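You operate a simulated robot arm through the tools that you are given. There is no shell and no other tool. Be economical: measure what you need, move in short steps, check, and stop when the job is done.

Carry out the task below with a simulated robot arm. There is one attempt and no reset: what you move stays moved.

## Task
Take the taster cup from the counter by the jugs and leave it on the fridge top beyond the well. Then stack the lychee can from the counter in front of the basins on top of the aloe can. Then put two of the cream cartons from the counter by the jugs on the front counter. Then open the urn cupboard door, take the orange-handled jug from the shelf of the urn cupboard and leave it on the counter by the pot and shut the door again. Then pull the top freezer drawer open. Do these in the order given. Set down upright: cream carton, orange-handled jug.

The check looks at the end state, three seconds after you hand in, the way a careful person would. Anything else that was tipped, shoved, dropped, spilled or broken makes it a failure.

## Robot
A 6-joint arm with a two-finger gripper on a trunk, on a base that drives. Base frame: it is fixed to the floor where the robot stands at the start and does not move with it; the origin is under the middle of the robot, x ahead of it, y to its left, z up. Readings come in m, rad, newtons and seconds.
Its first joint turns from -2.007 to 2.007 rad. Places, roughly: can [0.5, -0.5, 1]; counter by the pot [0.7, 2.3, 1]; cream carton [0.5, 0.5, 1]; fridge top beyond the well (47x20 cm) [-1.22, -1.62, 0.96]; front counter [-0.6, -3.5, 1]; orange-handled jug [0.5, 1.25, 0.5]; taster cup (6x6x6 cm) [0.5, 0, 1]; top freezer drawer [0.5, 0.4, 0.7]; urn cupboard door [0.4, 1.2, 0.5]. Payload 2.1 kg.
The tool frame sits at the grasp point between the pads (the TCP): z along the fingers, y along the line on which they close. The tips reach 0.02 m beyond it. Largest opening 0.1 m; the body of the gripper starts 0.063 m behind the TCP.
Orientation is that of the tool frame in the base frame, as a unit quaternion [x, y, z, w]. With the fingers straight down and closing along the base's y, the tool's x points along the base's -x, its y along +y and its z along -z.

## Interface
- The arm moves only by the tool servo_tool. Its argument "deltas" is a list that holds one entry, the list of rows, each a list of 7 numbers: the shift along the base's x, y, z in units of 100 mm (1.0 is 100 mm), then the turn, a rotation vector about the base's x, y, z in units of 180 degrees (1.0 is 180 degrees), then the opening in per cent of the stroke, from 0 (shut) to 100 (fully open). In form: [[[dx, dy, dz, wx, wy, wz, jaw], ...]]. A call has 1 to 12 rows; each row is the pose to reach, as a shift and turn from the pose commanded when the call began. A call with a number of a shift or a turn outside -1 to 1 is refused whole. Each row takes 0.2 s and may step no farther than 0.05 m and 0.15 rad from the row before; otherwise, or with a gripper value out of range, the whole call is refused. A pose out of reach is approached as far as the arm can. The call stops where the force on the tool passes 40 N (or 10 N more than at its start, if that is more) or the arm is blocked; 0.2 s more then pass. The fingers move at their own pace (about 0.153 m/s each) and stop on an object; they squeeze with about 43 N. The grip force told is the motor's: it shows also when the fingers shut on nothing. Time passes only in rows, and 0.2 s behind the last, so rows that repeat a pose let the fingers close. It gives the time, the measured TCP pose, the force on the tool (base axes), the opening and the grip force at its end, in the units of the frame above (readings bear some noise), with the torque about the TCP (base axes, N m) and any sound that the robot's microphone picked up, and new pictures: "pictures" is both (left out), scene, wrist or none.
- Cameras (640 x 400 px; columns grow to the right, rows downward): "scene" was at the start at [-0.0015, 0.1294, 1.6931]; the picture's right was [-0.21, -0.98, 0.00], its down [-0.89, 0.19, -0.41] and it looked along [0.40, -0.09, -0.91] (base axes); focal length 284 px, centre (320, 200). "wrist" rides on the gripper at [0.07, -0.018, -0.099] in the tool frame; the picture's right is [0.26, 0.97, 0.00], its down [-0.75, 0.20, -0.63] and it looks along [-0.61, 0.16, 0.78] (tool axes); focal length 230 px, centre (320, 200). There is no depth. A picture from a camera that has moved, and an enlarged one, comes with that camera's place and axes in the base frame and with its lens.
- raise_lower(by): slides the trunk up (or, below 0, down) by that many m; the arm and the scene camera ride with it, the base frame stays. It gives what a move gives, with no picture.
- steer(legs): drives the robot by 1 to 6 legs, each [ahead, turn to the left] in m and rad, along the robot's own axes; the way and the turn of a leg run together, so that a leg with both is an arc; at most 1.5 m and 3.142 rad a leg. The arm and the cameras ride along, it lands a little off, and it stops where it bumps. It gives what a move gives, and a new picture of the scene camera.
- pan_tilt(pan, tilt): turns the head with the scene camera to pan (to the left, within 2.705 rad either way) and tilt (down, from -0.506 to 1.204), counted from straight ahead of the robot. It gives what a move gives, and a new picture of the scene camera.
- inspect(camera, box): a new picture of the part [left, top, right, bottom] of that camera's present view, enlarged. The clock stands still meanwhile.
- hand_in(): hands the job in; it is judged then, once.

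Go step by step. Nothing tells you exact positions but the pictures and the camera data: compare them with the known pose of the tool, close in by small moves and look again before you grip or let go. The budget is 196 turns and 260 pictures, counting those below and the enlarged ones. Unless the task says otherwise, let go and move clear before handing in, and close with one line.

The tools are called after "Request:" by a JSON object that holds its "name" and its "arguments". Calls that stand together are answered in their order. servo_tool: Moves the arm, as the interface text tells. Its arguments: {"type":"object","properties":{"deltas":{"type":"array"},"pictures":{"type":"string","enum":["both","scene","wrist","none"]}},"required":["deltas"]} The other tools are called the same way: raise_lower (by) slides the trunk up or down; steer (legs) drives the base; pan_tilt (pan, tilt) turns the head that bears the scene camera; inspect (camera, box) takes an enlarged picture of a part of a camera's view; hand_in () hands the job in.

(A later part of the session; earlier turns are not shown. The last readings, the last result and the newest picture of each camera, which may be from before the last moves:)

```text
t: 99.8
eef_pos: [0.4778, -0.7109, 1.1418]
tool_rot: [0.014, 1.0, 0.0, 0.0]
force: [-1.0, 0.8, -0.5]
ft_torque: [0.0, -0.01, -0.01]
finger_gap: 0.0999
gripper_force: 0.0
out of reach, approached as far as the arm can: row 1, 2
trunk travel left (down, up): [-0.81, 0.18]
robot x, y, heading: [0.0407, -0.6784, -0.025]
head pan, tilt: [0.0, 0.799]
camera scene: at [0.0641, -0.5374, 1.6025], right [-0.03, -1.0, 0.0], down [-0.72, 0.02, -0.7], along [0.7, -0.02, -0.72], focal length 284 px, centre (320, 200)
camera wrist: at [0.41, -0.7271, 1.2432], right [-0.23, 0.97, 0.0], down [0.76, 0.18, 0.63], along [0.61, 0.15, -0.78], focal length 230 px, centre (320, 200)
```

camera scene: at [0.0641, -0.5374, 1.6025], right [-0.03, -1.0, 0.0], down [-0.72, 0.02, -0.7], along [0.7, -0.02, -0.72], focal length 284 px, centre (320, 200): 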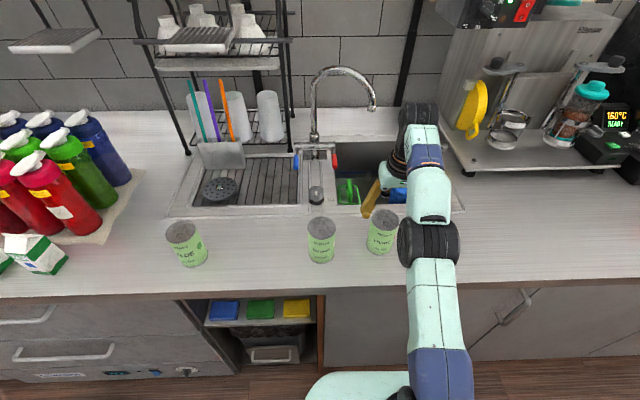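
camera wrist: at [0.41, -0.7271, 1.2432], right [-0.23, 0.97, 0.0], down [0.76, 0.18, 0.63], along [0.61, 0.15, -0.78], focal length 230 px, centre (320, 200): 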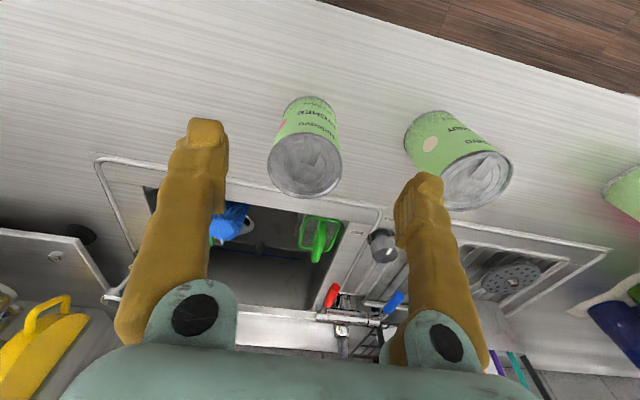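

Reach shrinks when the tool is high relative to the trunk, so I'll raise the trunk fully and bring the arm down instead.

Request:
{"name": "raise_lower", "arguments": {"by": 0.17}}

Request:
{"name": "servo_tool", "arguments": {"deltas": [[[-0.1, 0, -0.4, 0, 0, 0, 100], [-0.1, 0, -0.8, 0, 0, 0, 100], [0.0, -0.03, -1.0, 0, 0, 0, 100]]], "pictures": "none"}}

Request:
{"name": "servo_tool", "arguments": {"deltas": [[[0.15, 0, -0.4, 0, 0, 0, 100], [0.3, 0, -0.8, 0, 0, 0, 100], [0.33, 0, -0.9, 0, 0, 0, 100]]]}}

```text
t: 101.7
eef_pos: [0.4789, -0.7102, 1.3137]
tool_rot: [0.012, 1.0, -0.001, 0.0]
force: [-0.7, -0.2, -0.8]
ft_torque: [-0.02, 0.01, 0.0]
finger_gap: 0.1
gripper_force: 0.1
trunk travel left (down, up): [-0.98, 0.01]
robot x, y, heading: [0.0404, -0.6782, -0.024]
head pan, tilt: [0.0, 0.799]
```

```text
t: 102.5
eef_pos: [0.4755, -0.71, 1.3105]
tool_rot: [0.013, 1.0, -0.001, -0.003]
force: [-0.2, 0.3, -0.4]
ft_torque: [-0.01, -0.02, 0.01]
finger_gap: 0.1001
gripper_force: 0.1
out of reach, approached as far as the arm can: row 1, 2, 3
trunk travel left (down, up): [-0.98, 0.01]
robot x, y, heading: [0.0413, -0.6767, -0.026]
head pan, tilt: [0.0, 0.799]
```

```text
t: 103.3
eef_pos: [0.5108, -0.7095, 1.2181]
tool_rot: [0.013, 1.0, 0.0, 0.0]
force: [-0.6, -0.9, 0.0]
ft_torque: [-0.01, -0.01, 0.03]
finger_gap: 0.1
gripper_force: 0.2
trunk travel left (down, up): [-0.98, 0.01]
robot x, y, heading: [0.0414, -0.6772, -0.029]
head pan, tilt: [0.0, 0.799]
camera scene: at [0.0633, -0.5375, 1.7725], right [-0.03, -1.0, 0.0], down [-0.72, 0.02, -0.7], along [0.7, -0.02, -0.72], focal length 284 px, centre (320, 200)
camera wrist: at [0.4424, -0.7257, 1.3182], right [-0.23, 0.97, 0.0], down [0.75, 0.18, 0.63], along [0.61, 0.15, -0.78], focal length 230 px, centre (320, 200)
```

scene: 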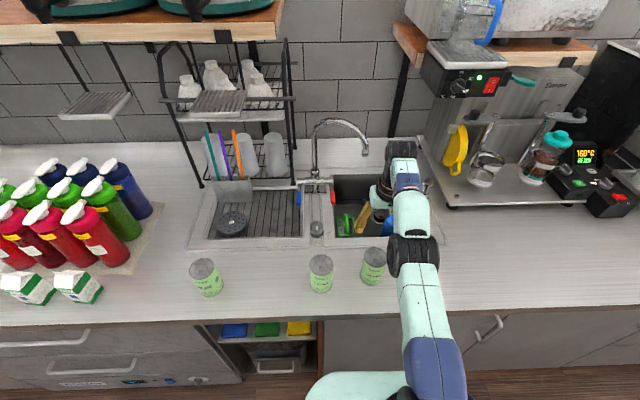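
wrist: 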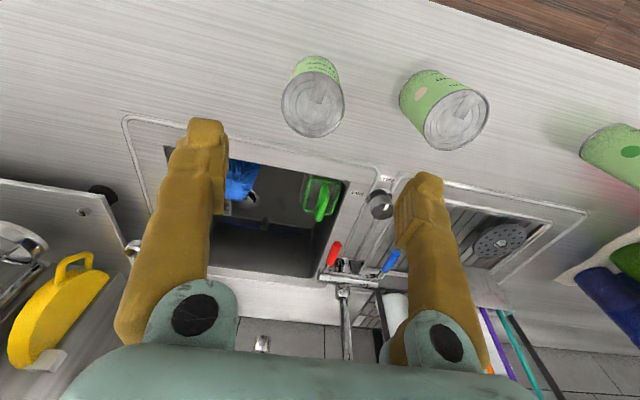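

The can is almost under the tool at about (0.511, -0.715). I'll descend with a small y correction and check before going around it.

Request:
{"name": "servo_tool", "arguments": {"deltas": [[[0.0, -0.05, -0.45, 0, 0, 0, 100], [0.0, -0.05, -0.9, 0, 0, 0, 100], [0.0, -0.05, -1.0, 0, 0, 0, 100]]], "pictures": "wrist"}}

```text
t: 104.1
eef_pos: [0.5195, -0.7138, 1.1193]
tool_rot: [0.013, 1.0, -0.001, 0.0]
force: [-0.1, -0.5, -0.2]
ft_torque: [-0.04, -0.02, 0.01]
finger_gap: 0.1
gripper_force: 0.0
out of reach, approached as far as the arm can: row 1, 2, 3
trunk travel left (down, up): [-0.98, 0.01]
robot x, y, heading: [0.0411, -0.6771, -0.025]
head pan, tilt: [0.0, 0.799]
camera wrist: at [0.4503, -0.7307, 1.219], right [-0.23, 0.97, 0.0], down [0.76, 0.18, 0.63], along [0.61, 0.15, -0.78], focal length 230 px, centre (320, 200)
```

wrist: 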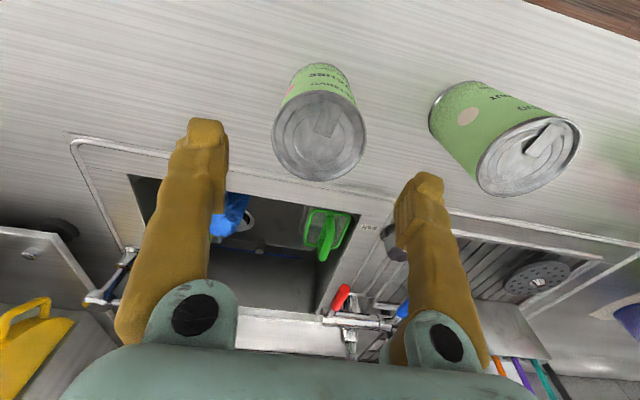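

Aligned within a few millimetres. Descending around the can.

Request:
{"name": "servo_tool", "arguments": {"deltas": [[[-0.05, -0.02, -0.4, 0, 0, 0, 100], [-0.05, -0.02, -0.8, 0, 0, 0, 100], [-0.05, -0.02, -1.0, 0, 0, 0, 100]]], "pictures": "wrist"}}

```text
t: 104.9
eef_pos: [0.5096, -0.7154, 1.0195]
tool_rot: [0.012, 1.0, 0.0, 0.0]
force: [0.3, -0.2, -0.2]
ft_torque: [0.01, 0.02, 0.03]
finger_gap: 0.1
gripper_force: 0.0
out of reach, approached as far as the arm can: row 1, 3
trunk travel left (down, up): [-0.98, 0.01]
robot x, y, heading: [0.0376, -0.6762, -0.03]
head pan, tilt: [0.0, 0.799]
camera wrist: at [0.4405, -0.7334, 1.1191], right [-0.23, 0.97, 0.0], down [0.76, 0.18, 0.63], along [0.61, 0.15, -0.78], focal length 230 px, centre (320, 200)
```

wrist: 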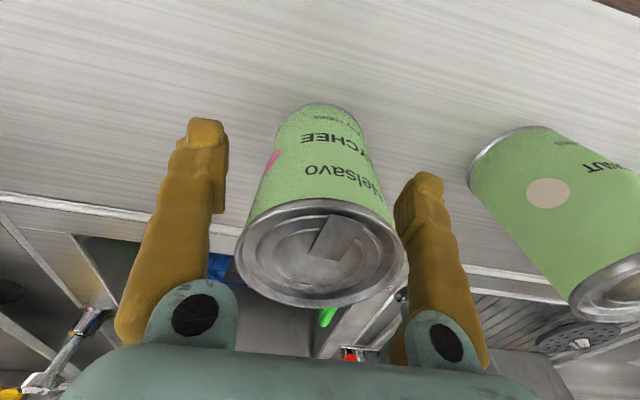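

The can sits between the fingers with its top below the gripper body. Closing.

Request:
{"name": "servo_tool", "arguments": {"deltas": [[[0, 0, 0, 0, 0, 0, 70], [0, 0, 0, 0, 0, 0, 50], [0, 0, 0, 0, 0, 0, 50], [0, 0, 0, 0, 0, 0, 50]]], "pictures": "wrist"}}

```text
t: 105.9
eef_pos: [0.5101, -0.7164, 1.0193]
tool_rot: [0.013, 1.0, 0.001, 0.0]
force: [-0.8, 1.0, -1.2]
ft_torque: [-0.05, 0.07, 0.0]
finger_gap: 0.0708
gripper_force: 43.5
trunk travel left (down, up): [-0.98, 0.01]
robot x, y, heading: [0.04, -0.678, -0.027]
head pan, tilt: [0.0, 0.799]
camera wrist: at [0.4407, -0.733, 1.1193], right [-0.23, 0.97, 0.0], down [0.76, 0.18, 0.63], along [0.61, 0.15, -0.78], focal length 230 px, centre (320, 200)
```

wrist: 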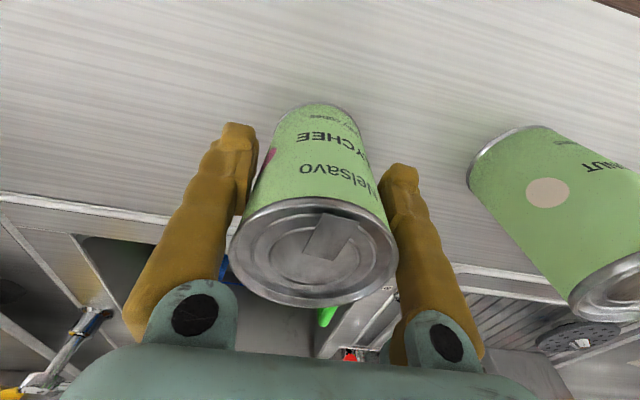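

The can is held at 71 mm. I'll lift it straight up, then pull it back.

Request:
{"name": "servo_tool", "arguments": {"deltas": [[[0, 0, 0.3, 0, 0, 0, 50], [-0.05, 0, 0.7, 0, 0, 0, 50], [-0.2, 0, 1.0, 0, 0, 0, 50]]], "pictures": "none"}}

Request:
{"name": "servo_tool", "arguments": {"deltas": [[[-0.3, 0, 0.3, 0, 0, 0, 50], [-0.6, 0, 0.6, 0, 0, 0, 50], [-0.9, 0, 0.9, 0, 0, 0, 50]]], "pictures": "wrist"}}

Request:
{"name": "steer", "arguments": {"legs": [[-0.02, 0], [0, 1.598], [0.46, 0], [0, -1.571]]}}

```text
t: 106.7
eef_pos: [0.5201, -0.7222, 1.1126]
tool_rot: [0.013, 1.0, 0.0, 0.0]
force: [-0.8, -0.7, -4.9]
ft_torque: [0.0, 0.03, -0.01]
finger_gap: 0.0707
gripper_force: 43.0
out of reach, approached as far as the arm can: row 2, 3
trunk travel left (down, up): [-0.98, 0.01]
robot x, y, heading: [0.0421, -0.6777, -0.026]
head pan, tilt: [0.0, 0.799]
```

```text
t: 107.5
eef_pos: [0.4905, -0.7258, 1.2602]
tool_rot: [0.014, 1.0, 0.0, -0.011]
force: [-0.9, 0.4, -4.7]
ft_torque: [0.01, -0.02, -0.01]
finger_gap: 0.0708
gripper_force: 43.1
out of reach, approached as far as the arm can: row 1, 2, 3
trunk travel left (down, up): [-0.98, 0.01]
robot x, y, heading: [0.0393, -0.6763, -0.029]
head pan, tilt: [0.0, 0.799]
camera wrist: at [0.425, -0.7433, 1.362], right [-0.23, 0.97, 0.01], down [0.77, 0.18, 0.61], along [0.6, 0.15, -0.79], focal length 230 px, centre (320, 200)
```

wrist: 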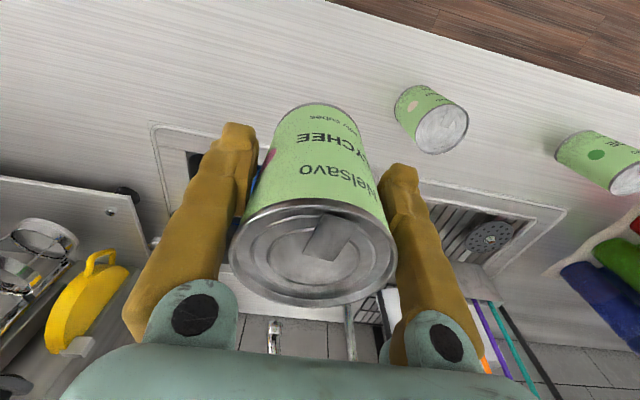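

```text
t: 118.3
eef_pos: [0.4807, -0.2556, 1.261]
tool_rot: [0.01, 1.0, 0.001, -0.009]
force: [0.6, -0.3, -5.0]
ft_torque: [0.01, 0.05, -0.01]
finger_gap: 0.0704
gripper_force: 43.1
trunk travel left (down, up): [-0.98, 0.01]
robot x, y, heading: [0.0337, -0.2101, -0.016]
head pan, tilt: [0.0, 0.799]
camera scene: at [0.0538, -0.0701, 1.7724], right [-0.02, -1.0, 0.0], down [-0.72, 0.01, -0.7], along [0.7, -0.01, -0.72], focal length 284 px, centre (320, 200)
```

scene: 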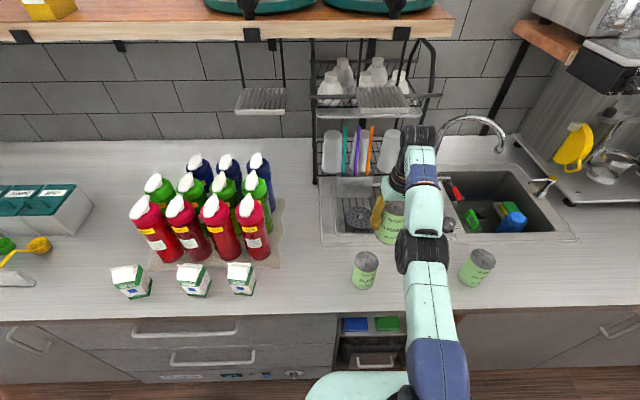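

The can came through clear; the aloe can is at about (0.495, -0.210). I'll move over it at height and look with the wrist camera.

Request:
{"name": "servo_tool", "arguments": {"deltas": [[[-0.1, 0.2, 0, 0, 0, 0, 50], [0.0, 0.45, -0.2, 0, 0, 0, 50], [0.1, 0.45, -0.5, 0, 0, 0, 50]]]}}

```text
t: 119.2
eef_pos: [0.4932, -0.2085, 1.2094]
tool_rot: [0.009, 1.0, 0.002, -0.01]
force: [-0.4, -0.6, -4.9]
ft_torque: [0.03, 0.07, 0.01]
finger_gap: 0.0704
gripper_force: 43.1
out of reach, approached as far as the arm can: row 1
trunk travel left (down, up): [-0.98, 0.01]
robot x, y, heading: [0.0302, -0.2142, -0.018]
head pan, tilt: [0.0, 0.799]
camera scene: at [0.0564, -0.0704, 1.7724], right [-0.02, -1.0, 0.0], down [-0.72, 0.01, -0.7], along [0.7, -0.01, -0.72], focal length 284 px, centre (320, 200)
camera wrist: at [0.4266, -0.2261, 1.3107], right [-0.24, 0.97, 0.01], down [0.77, 0.19, 0.62], along [0.6, 0.15, -0.79], focal length 230 px, centre (320, 200)
```

scene: 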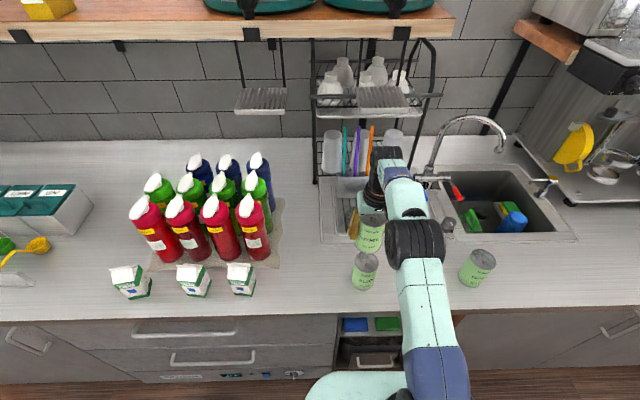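
wrist: 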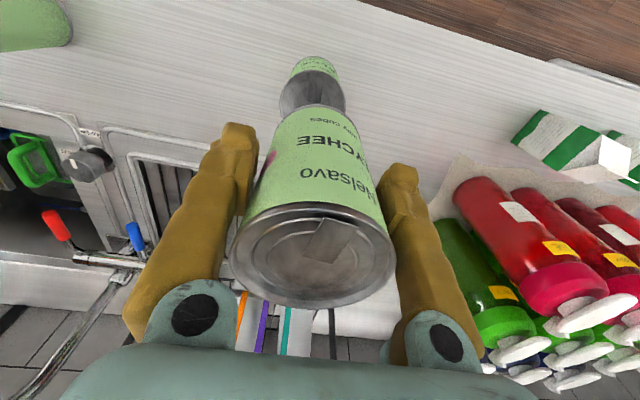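

Nearly aligned; a closer picture will settle the last millimetres.

Request:
{"name": "inspect", "arguments": {"camera": "scene", "box": [320, 195, 416, 305]}}

Request:
{"name": "inspect", "arguments": {"camera": "wrist", "box": [240, 40, 400, 140]}}

```text
3.64 times, centred on (368, 250) of scene
camera zoom: at [0.0564, -0.0704, 1.7724], right [-0.02, -1.0, 0.0], down [-0.72, 0.01, -0.7], along [0.7, -0.01, -0.72], focal length 1033 px, centre (146, 18)
```

zoom: 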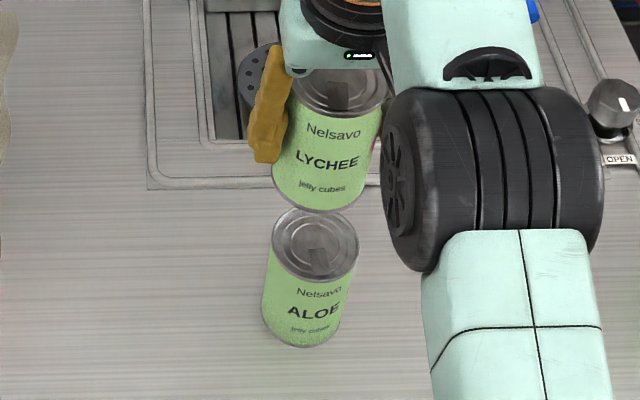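

```text
4.00 times, centred on (320, 90) of wrist
camera zoom: at [0.4266, -0.2261, 1.3107], right [-0.24, 0.97, 0.01], down [0.77, 0.19, 0.62], along [0.6, 0.15, -0.79], focal length 920 px, centre (320, 640)
```

zoom: 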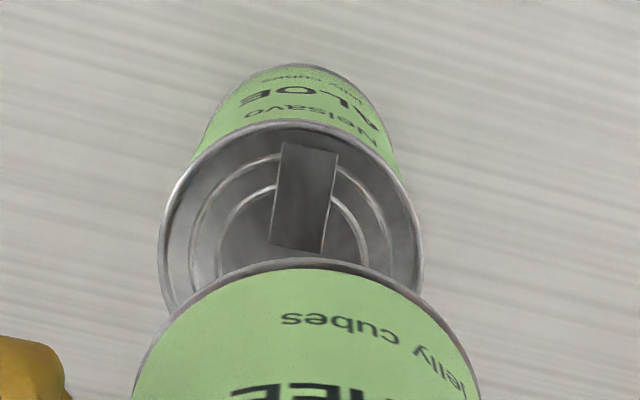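

The held can sits about 1 cm ahead of the tool centre, so I'll shift back 13 mm and right 5 mm, level the tool, and lower a bit before a second check.

Request:
{"name": "servo_tool", "arguments": {"deltas": [[[-0.07, -0.05, -0.1, 0, -0.003, 0, 50], [-0.13, -0.05, -0.3, -0.001, -0.0064, 0, 50], [-0.13, -0.05, -0.5, -0.001, -0.0064, 0, 50]]], "pictures": "none"}}

Request:
{"name": "inspect", "arguments": {"camera": "scene", "box": [320, 205, 416, 305]}}

Request:
{"name": "inspect", "arguments": {"camera": "wrist", "box": [240, 40, 400, 140]}}

```text
t: 120.0
eef_pos: [0.4776, -0.2142, 1.1612]
tool_rot: [0.009, 1.0, 0.0, 0.0]
force: [0.5, 0.3, -5.2]
ft_torque: [-0.01, 0.03, 0.04]
finger_gap: 0.0706
gripper_force: 42.9
trunk travel left (down, up): [-0.98, 0.01]
robot x, y, heading: [0.0281, -0.2112, -0.021]
head pan, tilt: [0.0, 0.799]
```

```text
4.00 times, centred on (368, 255) of scene
camera zoom: at [0.0552, -0.0707, 1.7725], right [-0.02, -1.0, 0.0], down [-0.72, 0.01, -0.7], along [0.7, -0.01, -0.72], focal length 1136 px, centre (128, -20)
```

zoom: 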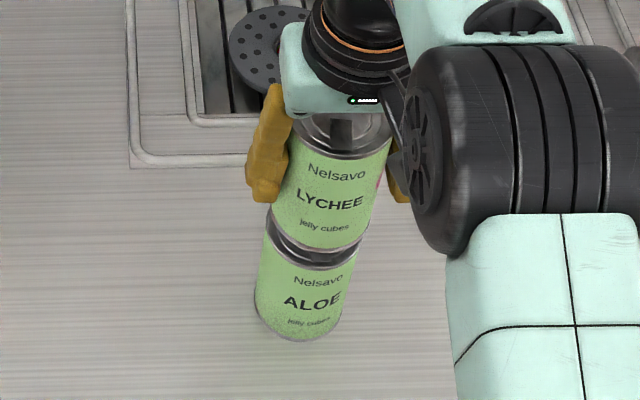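

```text
4.00 times, centred on (320, 90) of wrist
camera zoom: at [0.4097, -0.2317, 1.2603], right [-0.24, 0.97, 0.0], down [0.75, 0.19, 0.63], along [0.61, 0.15, -0.78], focal length 920 px, centre (320, 640)
```

zoom: 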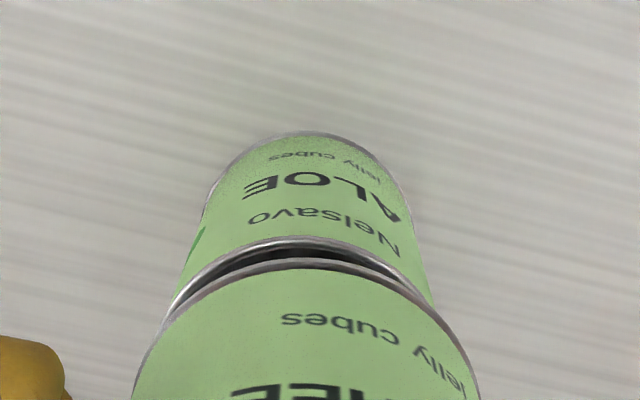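

Comparing both views, the aloe can is 6 mm further ahead and 3–4 mm to the right of the held can. I'll correct and lower close to contact.

Request:
{"name": "servo_tool", "arguments": {"deltas": [[[0.06, -0.035, -0.1, 0, 0, 0, 50], [0.06, -0.035, -0.2, 0, 0, 0, 50], [0.06, -0.035, -0.28, 0, 0, 0, 50]]], "pictures": "none"}}

Request:
{"name": "inspect", "arguments": {"camera": "scene", "box": [320, 205, 416, 305]}}

Request:
{"name": "inspect", "arguments": {"camera": "wrist", "box": [240, 40, 400, 140]}}

```text
t: 120.8
eef_pos: [0.4834, -0.2184, 1.1326]
tool_rot: [0.01, 1.0, -0.001, 0.0]
force: [-0.1, -0.5, -4.9]
ft_torque: [-0.01, 0.07, 0.02]
finger_gap: 0.0705
gripper_force: 42.9
trunk travel left (down, up): [-0.98, 0.01]
robot x, y, heading: [0.0291, -0.2086, -0.014]
head pan, tilt: [0.0, 0.799]
```

```text
4.00 times, centred on (368, 255) of scene
camera zoom: at [0.0536, -0.07, 1.7724], right [-0.02, -1.0, 0.0], down [-0.72, 0.01, -0.7], along [0.7, -0.01, -0.72], focal length 1136 px, centre (128, -20)
```

zoom: 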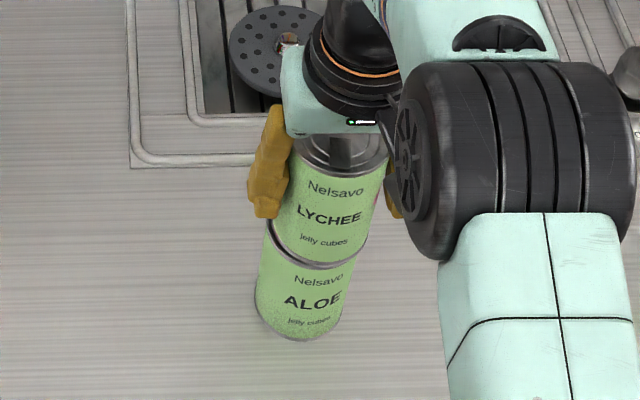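

```text
4.00 times, centred on (320, 90) of wrist
camera zoom: at [0.4148, -0.2352, 1.2325], right [-0.24, 0.97, 0.0], down [0.75, 0.19, 0.63], along [0.61, 0.15, -0.78], focal length 920 px, centre (320, 640)
```

zoom: 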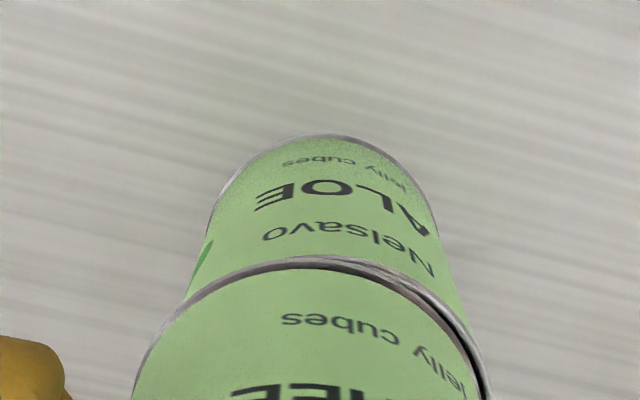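

Nearly concentric; only a 3 mm y correction is left. I'll apply it and lower to contact.

Request:
{"name": "servo_tool", "arguments": {"deltas": [[[0.01, 0.03, 0, 0, 0, 0, 50], [0.01, 0.03, -0.04, 0, 0, 0, 50], [0.01, 0.03, -0.07, 0, 0, 0, 50], [0.01, 0.03, -0.09, 0, 0, 0, 50], [0.01, 0.03, -0.11, 0, 0, 0, 50]]], "pictures": "wrist"}}

Request:
{"name": "inspect", "arguments": {"camera": "wrist", "box": [240, 40, 400, 140]}}

```text
t: 121.7
eef_pos: [0.4839, -0.2163, 1.1316]
tool_rot: [0.008, 1.0, -0.001, 0.007]
force: [-3.9, 0.2, 22.4]
ft_torque: [-0.03, 0.89, -0.05]
finger_gap: 0.0702
gripper_force: 42.7
trunk travel left (down, up): [-0.98, 0.01]
robot x, y, heading: [0.0293, -0.2078, -0.023]
head pan, tilt: [0.0, 0.799]
stopped in row 4: the force on the tool passed its limit at 42 N (the readings are from after the stop); the commanded pose is now the measured one
camera wrist: at [0.4141, -0.2329, 1.2302], right [-0.24, 0.97, -0.01], down [0.74, 0.19, 0.64], along [0.62, 0.15, -0.77], focal length 230 px, centre (320, 200)
```

wrist: 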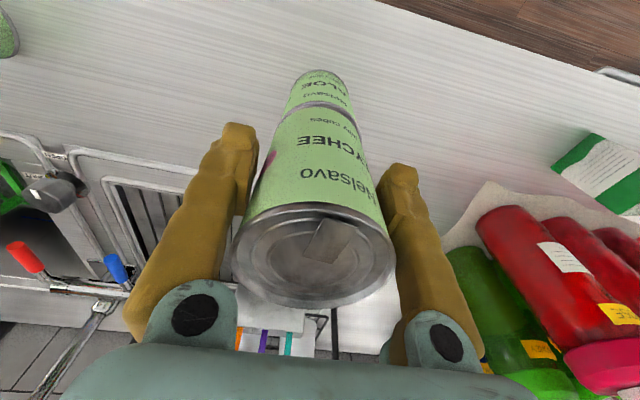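

```text
4.00 times, centred on (320, 90) of wrist
camera zoom: at [0.4141, -0.2329, 1.2302], right [-0.24, 0.97, -0.01], down [0.74, 0.19, 0.64], along [0.62, 0.15, -0.77], focal length 920 px, centre (320, 640)
```

zoom: 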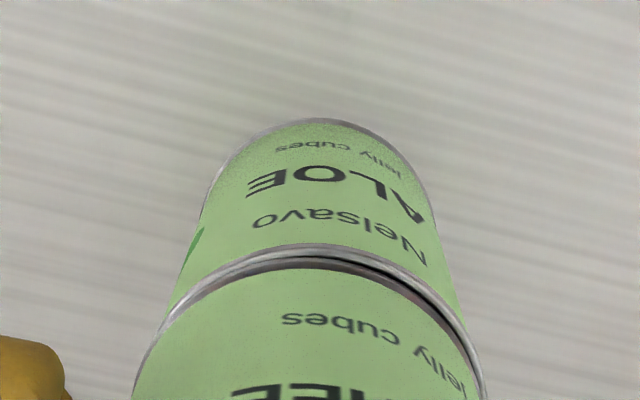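

Contact, and the cans are concentric within about 2 mm. I'll level, ease the pressure and open slowly.

Request:
{"name": "servo_tool", "arguments": {"deltas": [[[0, 0, 0.01, 0, 0.0045, 0, 50], [0, 0, 0.01, 0, 0.0045, 0, 50]]], "pictures": "none"}}

```text
t: 122.3
eef_pos: [0.4852, -0.217, 1.1317]
tool_rot: [0.008, 1.0, -0.001, 0.001]
force: [-0.3, 0.6, 18.2]
ft_torque: [-0.16, -0.42, 0.1]
finger_gap: 0.0702
gripper_force: 42.9
trunk travel left (down, up): [-0.98, 0.01]
robot x, y, heading: [0.0301, -0.208, -0.018]
head pan, tilt: [0.0, 0.799]
```

Request:
{"name": "servo_tool", "arguments": {"deltas": [[[0, 0, 0.01, 0, 0, 0, 50], [0, 0, 0.01, 0, 0, 0, 72], [0, 0, 0.01, 0, 0, 0, 78], [0, 0, 0.01, 0, 0, 0, 90], [0, 0, 0.01, 0, 0, 0, 100], [0, 0, 0.01, 0, 0, 0, 100]]]}}

```text
t: 123.7
eef_pos: [0.4889, -0.2164, 1.1294]
tool_rot: [0.01, 1.0, -0.001, -0.001]
force: [0.7, -0.3, 0.2]
ft_torque: [0.02, 0.04, -0.02]
finger_gap: 0.1
gripper_force: 0.1
trunk travel left (down, up): [-0.98, 0.01]
robot x, y, heading: [0.0293, -0.2103, -0.018]
head pan, tilt: [0.0, 0.799]
camera scene: at [0.0522, -0.0703, 1.7725], right [-0.02, -1.0, 0.0], down [-0.72, 0.01, -0.7], along [0.7, -0.01, -0.72], focal length 284 px, centre (320, 200)
camera wrist: at [0.4197, -0.2335, 1.2304], right [-0.24, 0.97, 0.0], down [0.76, 0.19, 0.63], along [0.61, 0.15, -0.78], focal length 230 px, centre (320, 200)
```

scene: 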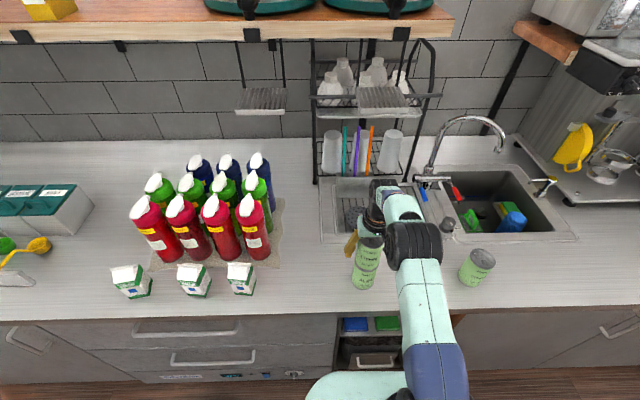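
wrist: 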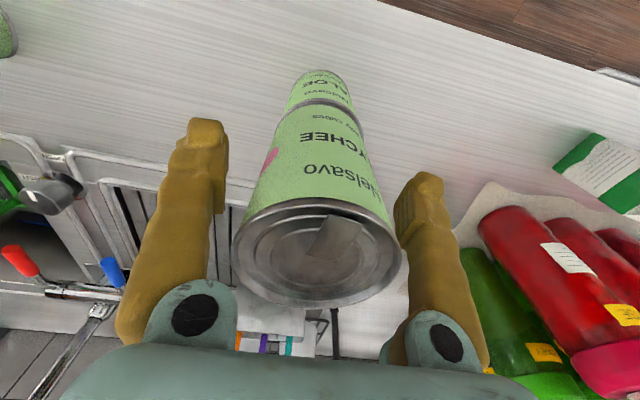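

The stack stands. I'll rise straight up off the can, drifting slightly backward, then retract.

Request:
{"name": "servo_tool", "arguments": {"deltas": [[[0, 0, 0.3, 0, 0, 0, 100], [-0.05, 0, 0.6, 0, 0, 0, 100], [-0.1, 0, 0.9, 0, 0, 0, 100]]], "pictures": "wrist"}}

Request:
{"name": "servo_tool", "arguments": {"deltas": [[[-0.4, 0, 0.2, 0, 0, 0, 100], [-0.8, 0, 0.2, 0, 0, 0, 100], [-1.0, 0, 0.2, 0, 0, 0, 100]]], "pictures": "scene"}}

```text
t: 124.5
eef_pos: [0.4783, -0.2163, 1.223]
tool_rot: [0.01, 1.0, -0.001, -0.001]
force: [-0.6, 0.1, 0.1]
ft_torque: [0.02, -0.03, 0.02]
finger_gap: 0.1001
gripper_force: 0.0
trunk travel left (down, up): [-0.98, 0.01]
robot x, y, heading: [0.0264, -0.212, -0.015]
head pan, tilt: [0.0, 0.799]
camera wrist: at [0.41, -0.2336, 1.3226], right [-0.24, 0.97, 0.0], down [0.76, 0.19, 0.63], along [0.61, 0.15, -0.78], focal length 230 px, centre (320, 200)
```

wrist: 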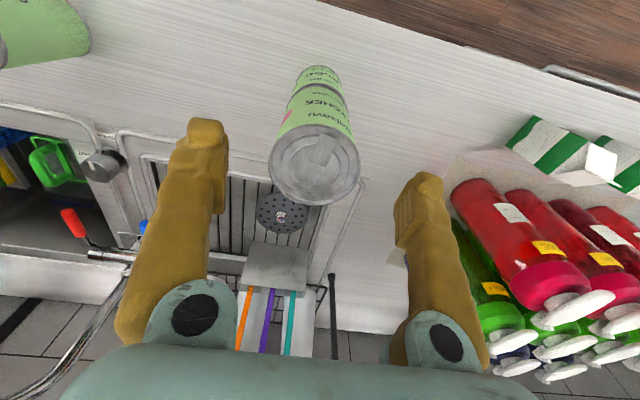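

```text
t: 125.3
eef_pos: [0.3772, -0.2158, 1.2419]
tool_rot: [0.008, 1.0, -0.001, -0.001]
force: [0.1, -0.8, 0.2]
ft_torque: [0.02, -0.02, 0.01]
finger_gap: 0.1
gripper_force: 0.1
trunk travel left (down, up): [-0.98, 0.01]
robot x, y, heading: [0.0253, -0.2116, -0.021]
head pan, tilt: [0.0, 0.799]
camera scene: at [0.0527, -0.07, 1.7724], right [-0.02, -1.0, 0.0], down [-0.72, 0.01, -0.7], along [0.7, -0.01, -0.72], focal length 284 px, centre (320, 200)
```

scene: 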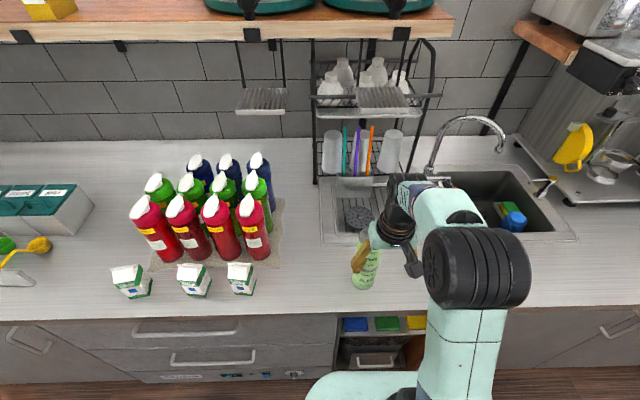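

The can stack is done. Next, the cartons: nearest at about (0.49, 0.17). I'll drive in front of it.

Request:
{"name": "steer", "arguments": {"legs": [[0, 1.59], [0.42, 0], [0, -1.571]]}}

Request:
{"name": "inspect", "arguments": {"camera": "wrist", "box": [0, 0, 640, 400]}}

```text
t: 135.6
eef_pos: [0.3731, 0.2072, 1.2419]
tool_rot: [-0.007, 1.0, 0.0, -0.001]
force: [-0.6, 0.5, 0.7]
ft_torque: [-0.03, 0.0, 0.0]
finger_gap: 0.1001
gripper_force: 0.2
trunk travel left (down, up): [-0.98, 0.01]
robot x, y, heading: [0.0241, 0.2024, 0.009]
head pan, tilt: [0.0, 0.799]
camera scene: at [0.0434, 0.3424, 1.7725], right [0.01, -1.0, 0.0], down [-0.72, -0.01, -0.7], along [0.7, 0.01, -0.72], focal length 284 px, centre (320, 200)
```

scene: 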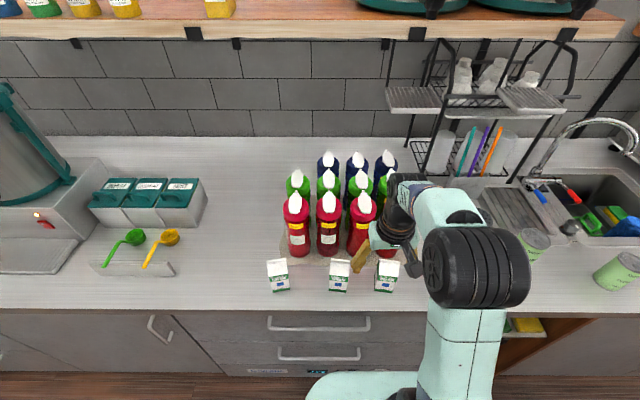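

```text
1.00 times, centred on (320, 200) of wrist (not enlarged: the box is as wide or as high as the picture)
camera zoom: at [0.3049, 0.188, 1.342], right [-0.27, 0.96, 0.0], down [0.75, 0.21, 0.63], along [0.6, 0.17, -0.78], focal length 230 px, centre (320, 200)
```

zoom: 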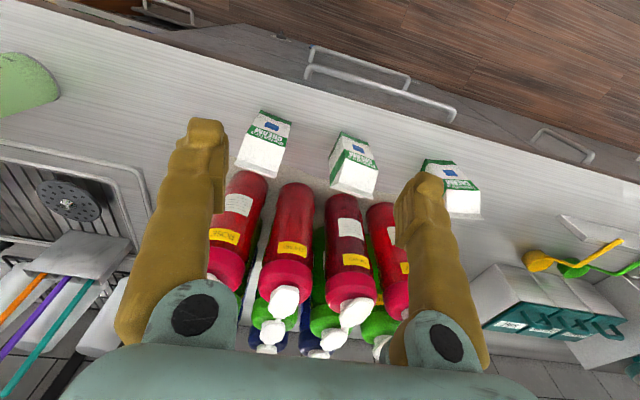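

Request:
{"name": "inspect", "arguments": {"camera": "scene", "box": [250, 240, 410, 310]}}

Request:
{"name": "inspect", "arguments": {"camera": "wrist", "box": [220, 90, 500, 230]}}

```text
4.00 times, centred on (330, 275) of scene
camera zoom: at [0.0434, 0.3424, 1.7725], right [0.01, -1.0, 0.0], down [-0.72, -0.01, -0.7], along [0.7, 0.01, -0.72], focal length 1136 px, centre (280, -100)
```

zoom: 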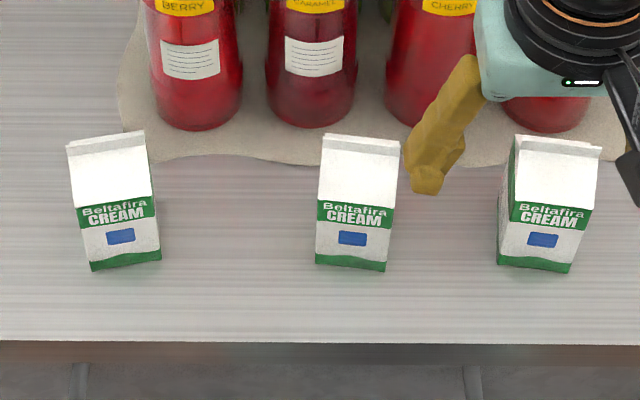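

```text
2.29 times, centred on (360, 160) of wrist
camera zoom: at [0.3049, 0.188, 1.342], right [-0.27, 0.96, 0.0], down [0.75, 0.21, 0.63], along [0.6, 0.17, -0.78], focal length 526 px, centre (229, 291)
```

zoom: 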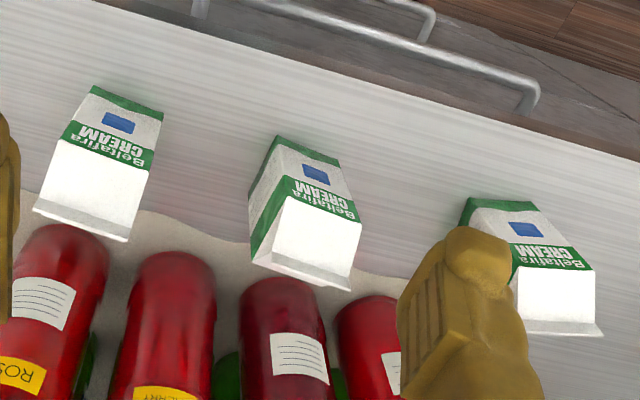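

Carton 3 is near (0.479, 0.151), rotated about -6°, with its ridge at about z 1.08. I'll align the tool above it.

Request:
{"name": "servo_tool", "arguments": {"deltas": [[[0.3, -0.2, 0, 0, 0, -0.02, 100], [0.6, -0.4, -0.1, 0, 0, -0.04, 100], [0.9, -0.56, -0.3, 0, 0, -0.04, 100], [1.0, -0.56, -0.7, 0, 0, -0.04, 100], [1.0, -0.56, -0.8, 0, 0, -0.04, 100]]]}}

```text
t: 136.8
eef_pos: [0.4716, 0.1516, 1.1615]
tool_rot: [0.055, 0.999, -0.001, -0.001]
force: [-0.5, 0.9, -0.4]
ft_torque: [-0.01, -0.01, -0.01]
finger_gap: 0.1002
gripper_force: 0.0
trunk travel left (down, up): [-0.98, 0.01]
robot x, y, heading: [0.025, 0.1993, 0.014]
head pan, tilt: [0.0, 0.799]
camera scene: at [0.0433, 0.3424, 1.7725], right [0.01, -1.0, 0.0], down [-0.72, -0.01, -0.7], along [0.7, 0.01, -0.72], focal length 284 px, centre (320, 200)
camera wrist: at [0.4026, 0.1414, 1.2627], right [-0.15, 0.99, 0.0], down [0.77, 0.12, 0.63], along [0.62, 0.09, -0.78], focal length 230 px, centre (320, 200)
```

scene: 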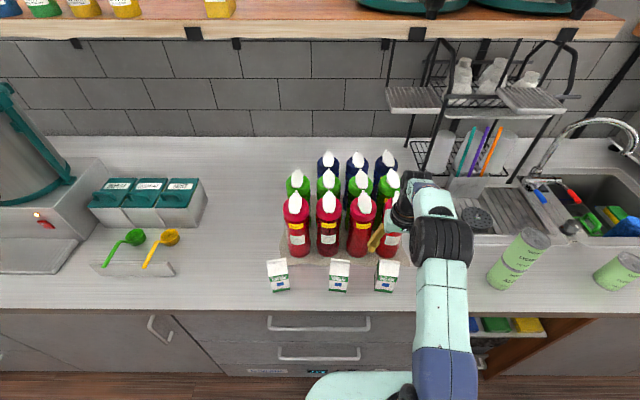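
wrist: 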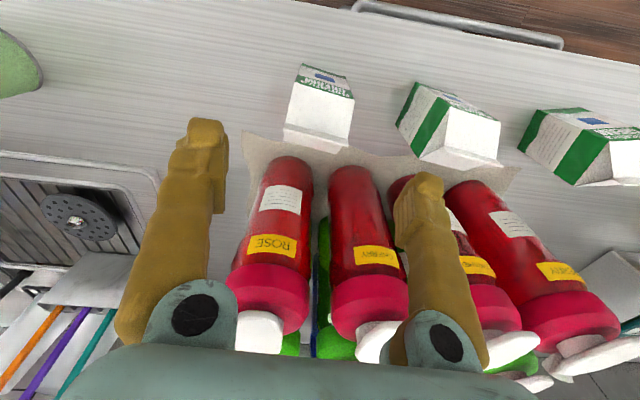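

The gripper line matches the carton's ridge. I'll shift 8 mm forward and descend.

Request:
{"name": "servo_tool", "arguments": {"deltas": [[[0.08, -0.02, -0.3, 0, 0, 0, 100], [0.08, -0.02, -0.6, 0, 0, 0, 100], [0.08, -0.02, -0.9, 0, 0, 0, 100]]], "pictures": "wrist"}}

```text
t: 137.6
eef_pos: [0.4826, 0.1487, 1.074]
tool_rot: [0.056, 0.998, 0.0, -0.001]
force: [-0.5, 0.0, 0.2]
ft_torque: [0.01, 0.0, 0.0]
finger_gap: 0.0999
gripper_force: 0.0
trunk travel left (down, up): [-0.98, 0.01]
robot x, y, heading: [0.0232, 0.2055, 0.011]
head pan, tilt: [0.0, 0.799]
camera wrist: at [0.4121, 0.1385, 1.1738], right [-0.15, 0.99, 0.0], down [0.77, 0.12, 0.63], along [0.62, 0.09, -0.78], focal length 230 px, centre (320, 200)
```

wrist: 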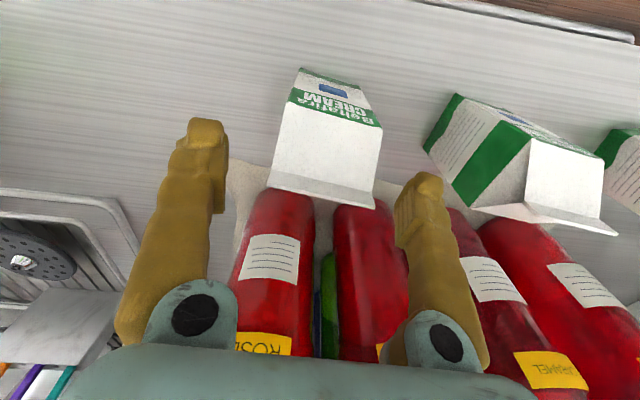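

Request:
{"name": "servo_tool", "arguments": {"deltas": [[[0, 0.02, -0.25, 0, 0, 0, 100], [0, 0.02, -0.44, 0, 0, 0, 100]]], "pictures": "wrist"}}

```text
t: 138.2
eef_pos: [0.4814, 0.1517, 1.0299]
tool_rot: [0.055, 0.999, -0.001, -0.001]
force: [0.4, 0.2, 0.5]
ft_torque: [-0.01, -0.02, -0.01]
finger_gap: 0.1
gripper_force: 0.0
trunk travel left (down, up): [-0.98, 0.01]
robot x, y, heading: [0.0218, 0.2024, 0.01]
head pan, tilt: [0.0, 0.799]
camera wrist: at [0.4118, 0.1405, 1.1296], right [-0.15, 0.99, 0.0], down [0.77, 0.12, 0.63], along [0.62, 0.09, -0.78], focal length 230 px, centre (320, 200)
```

wrist: 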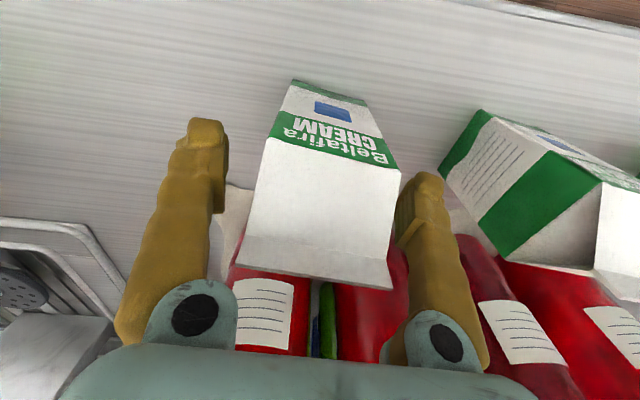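

The carton is between the pads with its ridge below the gripper body. Closing.

Request:
{"name": "servo_tool", "arguments": {"deltas": [[[0, 0, -0.06, 0, 0, 0, 75], [0, 0, -0.06, 0, 0, 0, 45], [0, 0, -0.06, 0, 0, 0, 45], [0, 0, -0.06, 0, 0, 0, 45]]], "pictures": "wrist"}}

```text
t: 139.2
eef_pos: [0.4819, 0.1509, 1.023]
tool_rot: [0.055, 0.998, -0.001, -0.001]
force: [0.9, -0.6, 2.3]
ft_torque: [0.16, -0.06, -0.03]
finger_gap: 0.0561
gripper_force: 43.1
trunk travel left (down, up): [-0.98, 0.01]
robot x, y, heading: [0.025, 0.2014, 0.015]
head pan, tilt: [0.0, 0.799]
camera wrist: at [0.4115, 0.1405, 1.1229], right [-0.15, 0.99, 0.0], down [0.77, 0.12, 0.63], along [0.62, 0.09, -0.78], focal length 230 px, centre (320, 200)
```

wrist: 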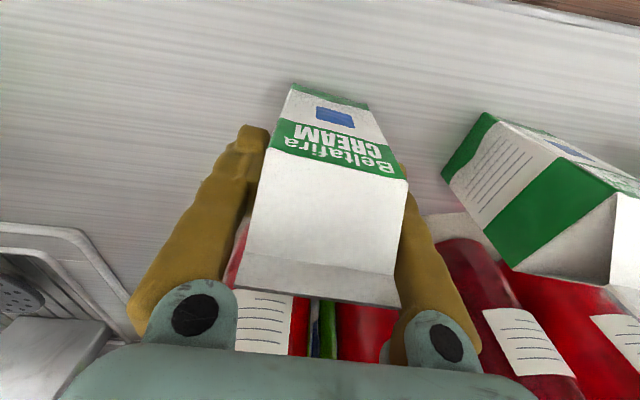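

Gripped at 56 mm. Lift and retract, then drive down the aisle to the front counter.

Request:
{"name": "servo_tool", "arguments": {"deltas": [[[0, 0, 0.3, 0, 0, 0, 45], [-0.1, 0, 0.7, 0, 0, 0, 45], [-0.3, 0.1, 1.0, 0, 0, 0, 45], [-0.7, 0.2, 1.0, 0, 0, 0, 45], [-1.0, 0.3, 1.0, 0, 0, 0, 45]]], "pictures": "none"}}

Request:
{"name": "servo_tool", "arguments": {"deltas": [[[-0.3, 0, 0.3, 0, 0, 0, 45], [-0.6, 0, 0.6, 0, 0, 0, 45], [-0.8, 0, 0.8, 0, 0, 0, 45]]], "pictures": "wrist"}}

Request:
{"name": "steer", "arguments": {"legs": [[-0.1, 0], [0, -1.63], [1.5, 0], [0.8, 0]]}}

```text
t: 140.4
eef_pos: [0.3812, 0.1794, 1.1227]
tool_rot: [0.056, 0.998, -0.001, -0.001]
force: [-0.3, -1.0, -2.9]
ft_torque: [0.01, -0.01, 0.04]
finger_gap: 0.0559
gripper_force: 43.7
trunk travel left (down, up): [-0.98, 0.01]
robot x, y, heading: [0.0259, 0.2067, 0.013]
head pan, tilt: [0.0, 0.799]
```

```text
t: 141.2
eef_pos: [0.2996, 0.1787, 1.203]
tool_rot: [0.056, 0.998, -0.001, -0.002]
force: [-0.5, 0.3, -2.4]
ft_torque: [0.0, 0.0, -0.01]
finger_gap: 0.0559
gripper_force: 43.3
trunk travel left (down, up): [-0.98, 0.01]
robot x, y, heading: [0.028, 0.1991, 0.015]
head pan, tilt: [0.0, 0.799]
camera wrist: at [0.2301, 0.1685, 1.3031], right [-0.15, 0.99, 0.0], down [0.77, 0.12, 0.63], along [0.62, 0.09, -0.78], focal length 230 px, centre (320, 200)
```

wrist: 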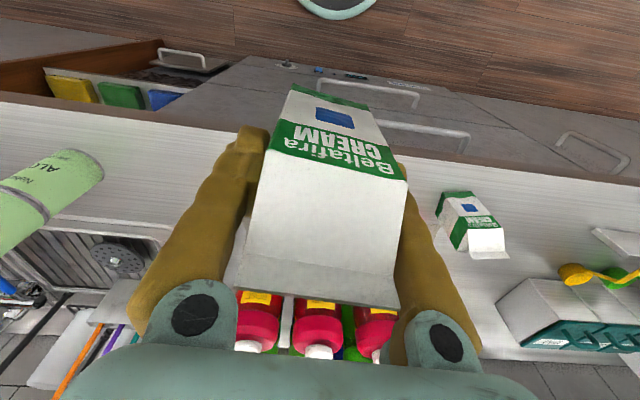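

```text
t: 157.2
eef_pos: [-0.2428, -2.3559, 1.2035]
tool_rot: [0.773, 0.634, 0.0, -0.002]
force: [-0.4, 0.7, -3.0]
ft_torque: [0.0, 0.01, 0.02]
finger_gap: 0.056
gripper_force: 42.9
trunk travel left (down, up): [-0.98, 0.01]
robot x, y, heading: [-0.2025, -2.0837, -1.643]
head pan, tilt: [0.0, 0.799]
camera scene: at [-0.0608, -2.1127, 1.7725], right [-1.0, 0.07, 0.0], down [0.05, 0.71, -0.7], along [-0.05, -0.7, -0.72], focal length 284 px, centre (320, 200)
```

scene: 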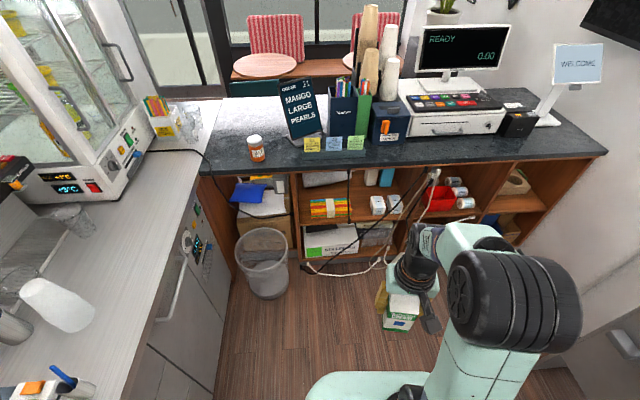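

The front counter edge is at about y -3.11 with a free strip in front of the register. I'll come closer.

Request:
{"name": "steer", "arguments": {"legs": [[0, -0.29], [0.6, 0], [0, 0.36]]}}

```text
t: 162.6
eef_pos: [-0.4385, -2.9174, 1.2036]
tool_rot: [0.753, 0.658, 0.0, -0.001]
force: [1.1, 0.1, -2.1]
ft_torque: [0.0, 0.01, 0.0]
finger_gap: 0.0558
gripper_force: 43.0
trunk travel left (down, up): [-0.98, 0.01]
robot x, y, heading: [-0.4089, -2.6432, -1.579]
head pan, tilt: [0.0, 0.799]
camera scene: at [-0.2713, -2.6646, 1.7725], right [-1.0, 0.01, 0.0], down [0.01, 0.72, -0.7], along [-0.01, -0.7, -0.72], focal length 284 px, centre (320, 200)
```

scene: 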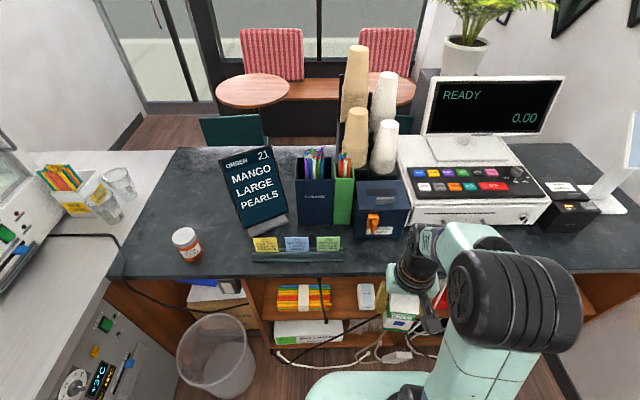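

Request:
{"name": "steer", "arguments": {"legs": [[0.14, 0]]}}

Request:
{"name": "servo_tool", "arguments": {"deltas": [[[-0.2, -0.4, 0, 0, 0, 0, 45], [-0.5, -0.8, 0, 0, 0, 0, 45], [-0.8, -1.0, 0, 0, 0, 0, 45]]]}}

```text
t: 163.9
eef_pos: [-0.44, -3.0418, 1.2063]
tool_rot: [0.754, 0.657, -0.005, 0.003]
force: [0.4, -0.3, -2.8]
ft_torque: [-0.01, -0.02, 0.02]
finger_gap: 0.0559
gripper_force: 42.6
trunk travel left (down, up): [-0.98, 0.01]
robot x, y, heading: [-0.4113, -2.7801, -1.578]
head pan, tilt: [0.0, 0.799]
camera scene: at [-0.2721, -2.7868, 1.7727], right [-1.0, 0.01, 0.0], down [0.01, 0.71, -0.7], along [-0.01, -0.7, -0.71], focal length 284 px, centre (320, 200)
```

scene: 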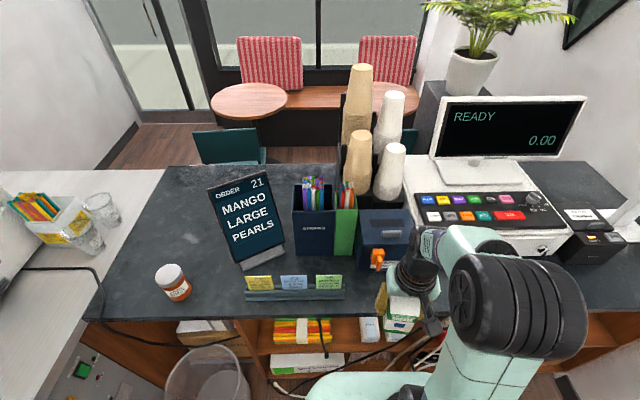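

```text
t: 164.7
eef_pos: [-0.522, -3.1522, 1.2044]
tool_rot: [0.754, 0.657, 0.0, 0.001]
force: [-0.4, 0.1, -2.1]
ft_torque: [-0.03, -0.04, -0.01]
finger_gap: 0.0561
gripper_force: 42.9
trunk travel left (down, up): [-0.98, 0.01]
robot x, y, heading: [-0.4114, -2.7814, -1.58]
head pan, tilt: [0.0, 0.799]
camera scene: at [-0.2744, -2.7974, 1.7727], right [-1.0, 0.01, 0.0], down [0.01, 0.71, -0.7], along [-0.01, -0.7, -0.71], focal length 284 px, centre (320, 200)
camera wrist: at [-0.5301, -3.0801, 1.3039], right [0.99, 0.12, 0.0], down [0.1, -0.77, 0.63], along [0.08, -0.63, -0.78], focal length 230 px, centre (320, 200)
```

scene: 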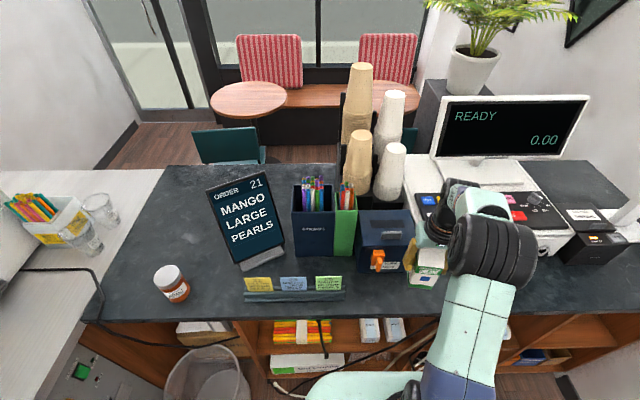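
wrist: 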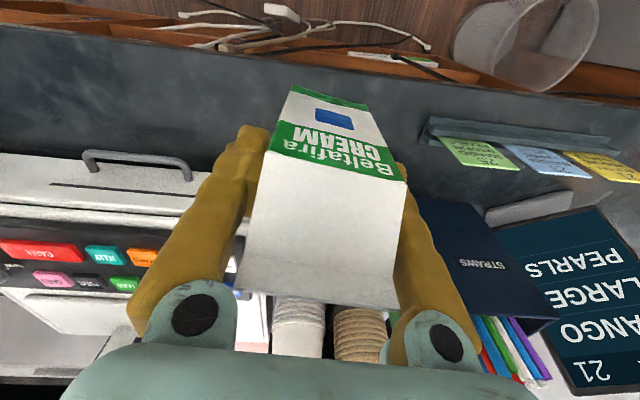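

I'll put this carton down at about (-0.545, -3.20), a few cm in from the edge. Moving over and lowering.

Request:
{"name": "servo_tool", "arguments": {"deltas": [[[-0.2, -0.48, 0, 0, 0, 0, 45], [-0.23, -0.5, -0.4, 0, 0, 0, 45], [-0.23, -0.5, -0.8, 0, 0, 0, 45], [-0.23, -0.5, -1.0, 0, 0, 0, 45]]]}}

```text
refused: row 1 steps farther than a row can; nothing moved
```

Request:
{"name": "servo_tool", "arguments": {"deltas": [[[-0.15, -0.4, 0, 0, 0, 0, 45], [-0.23, -0.5, -0.3, 0, 0, 0, 45], [-0.23, -0.5, -0.7, 0, 0, 0, 45], [-0.23, -0.5, -1.0, 0, 0, 0, 45]]]}}

```text
t: 165.7
eef_pos: [-0.5462, -3.2032, 1.1029]
tool_rot: [0.754, 0.657, 0.0, -0.002]
force: [0.4, -0.2, -3.1]
ft_torque: [0.02, 0.0, 0.02]
finger_gap: 0.0557
gripper_force: 43.1
trunk travel left (down, up): [-0.98, 0.01]
robot x, y, heading: [-0.4092, -2.7859, -1.584]
head pan, tilt: [0.0, 0.799]
camera scene: at [-0.2727, -2.8056, 1.7725], right [-1.0, 0.01, 0.0], down [0.01, 0.72, -0.7], along [-0.01, -0.7, -0.72], focal length 284 px, centre (320, 200)
camera wrist: at [-0.5527, -3.1327, 1.2033], right [0.99, 0.12, 0.0], down [0.1, -0.77, 0.63], along [0.08, -0.62, -0.78], focal length 230 px, centre (320, 200)
```

scene: 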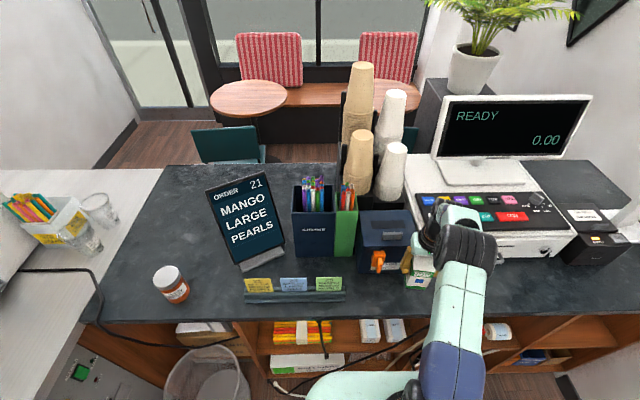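
wrist: 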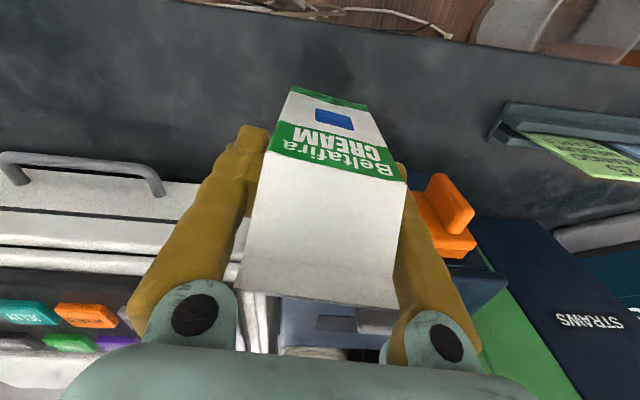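

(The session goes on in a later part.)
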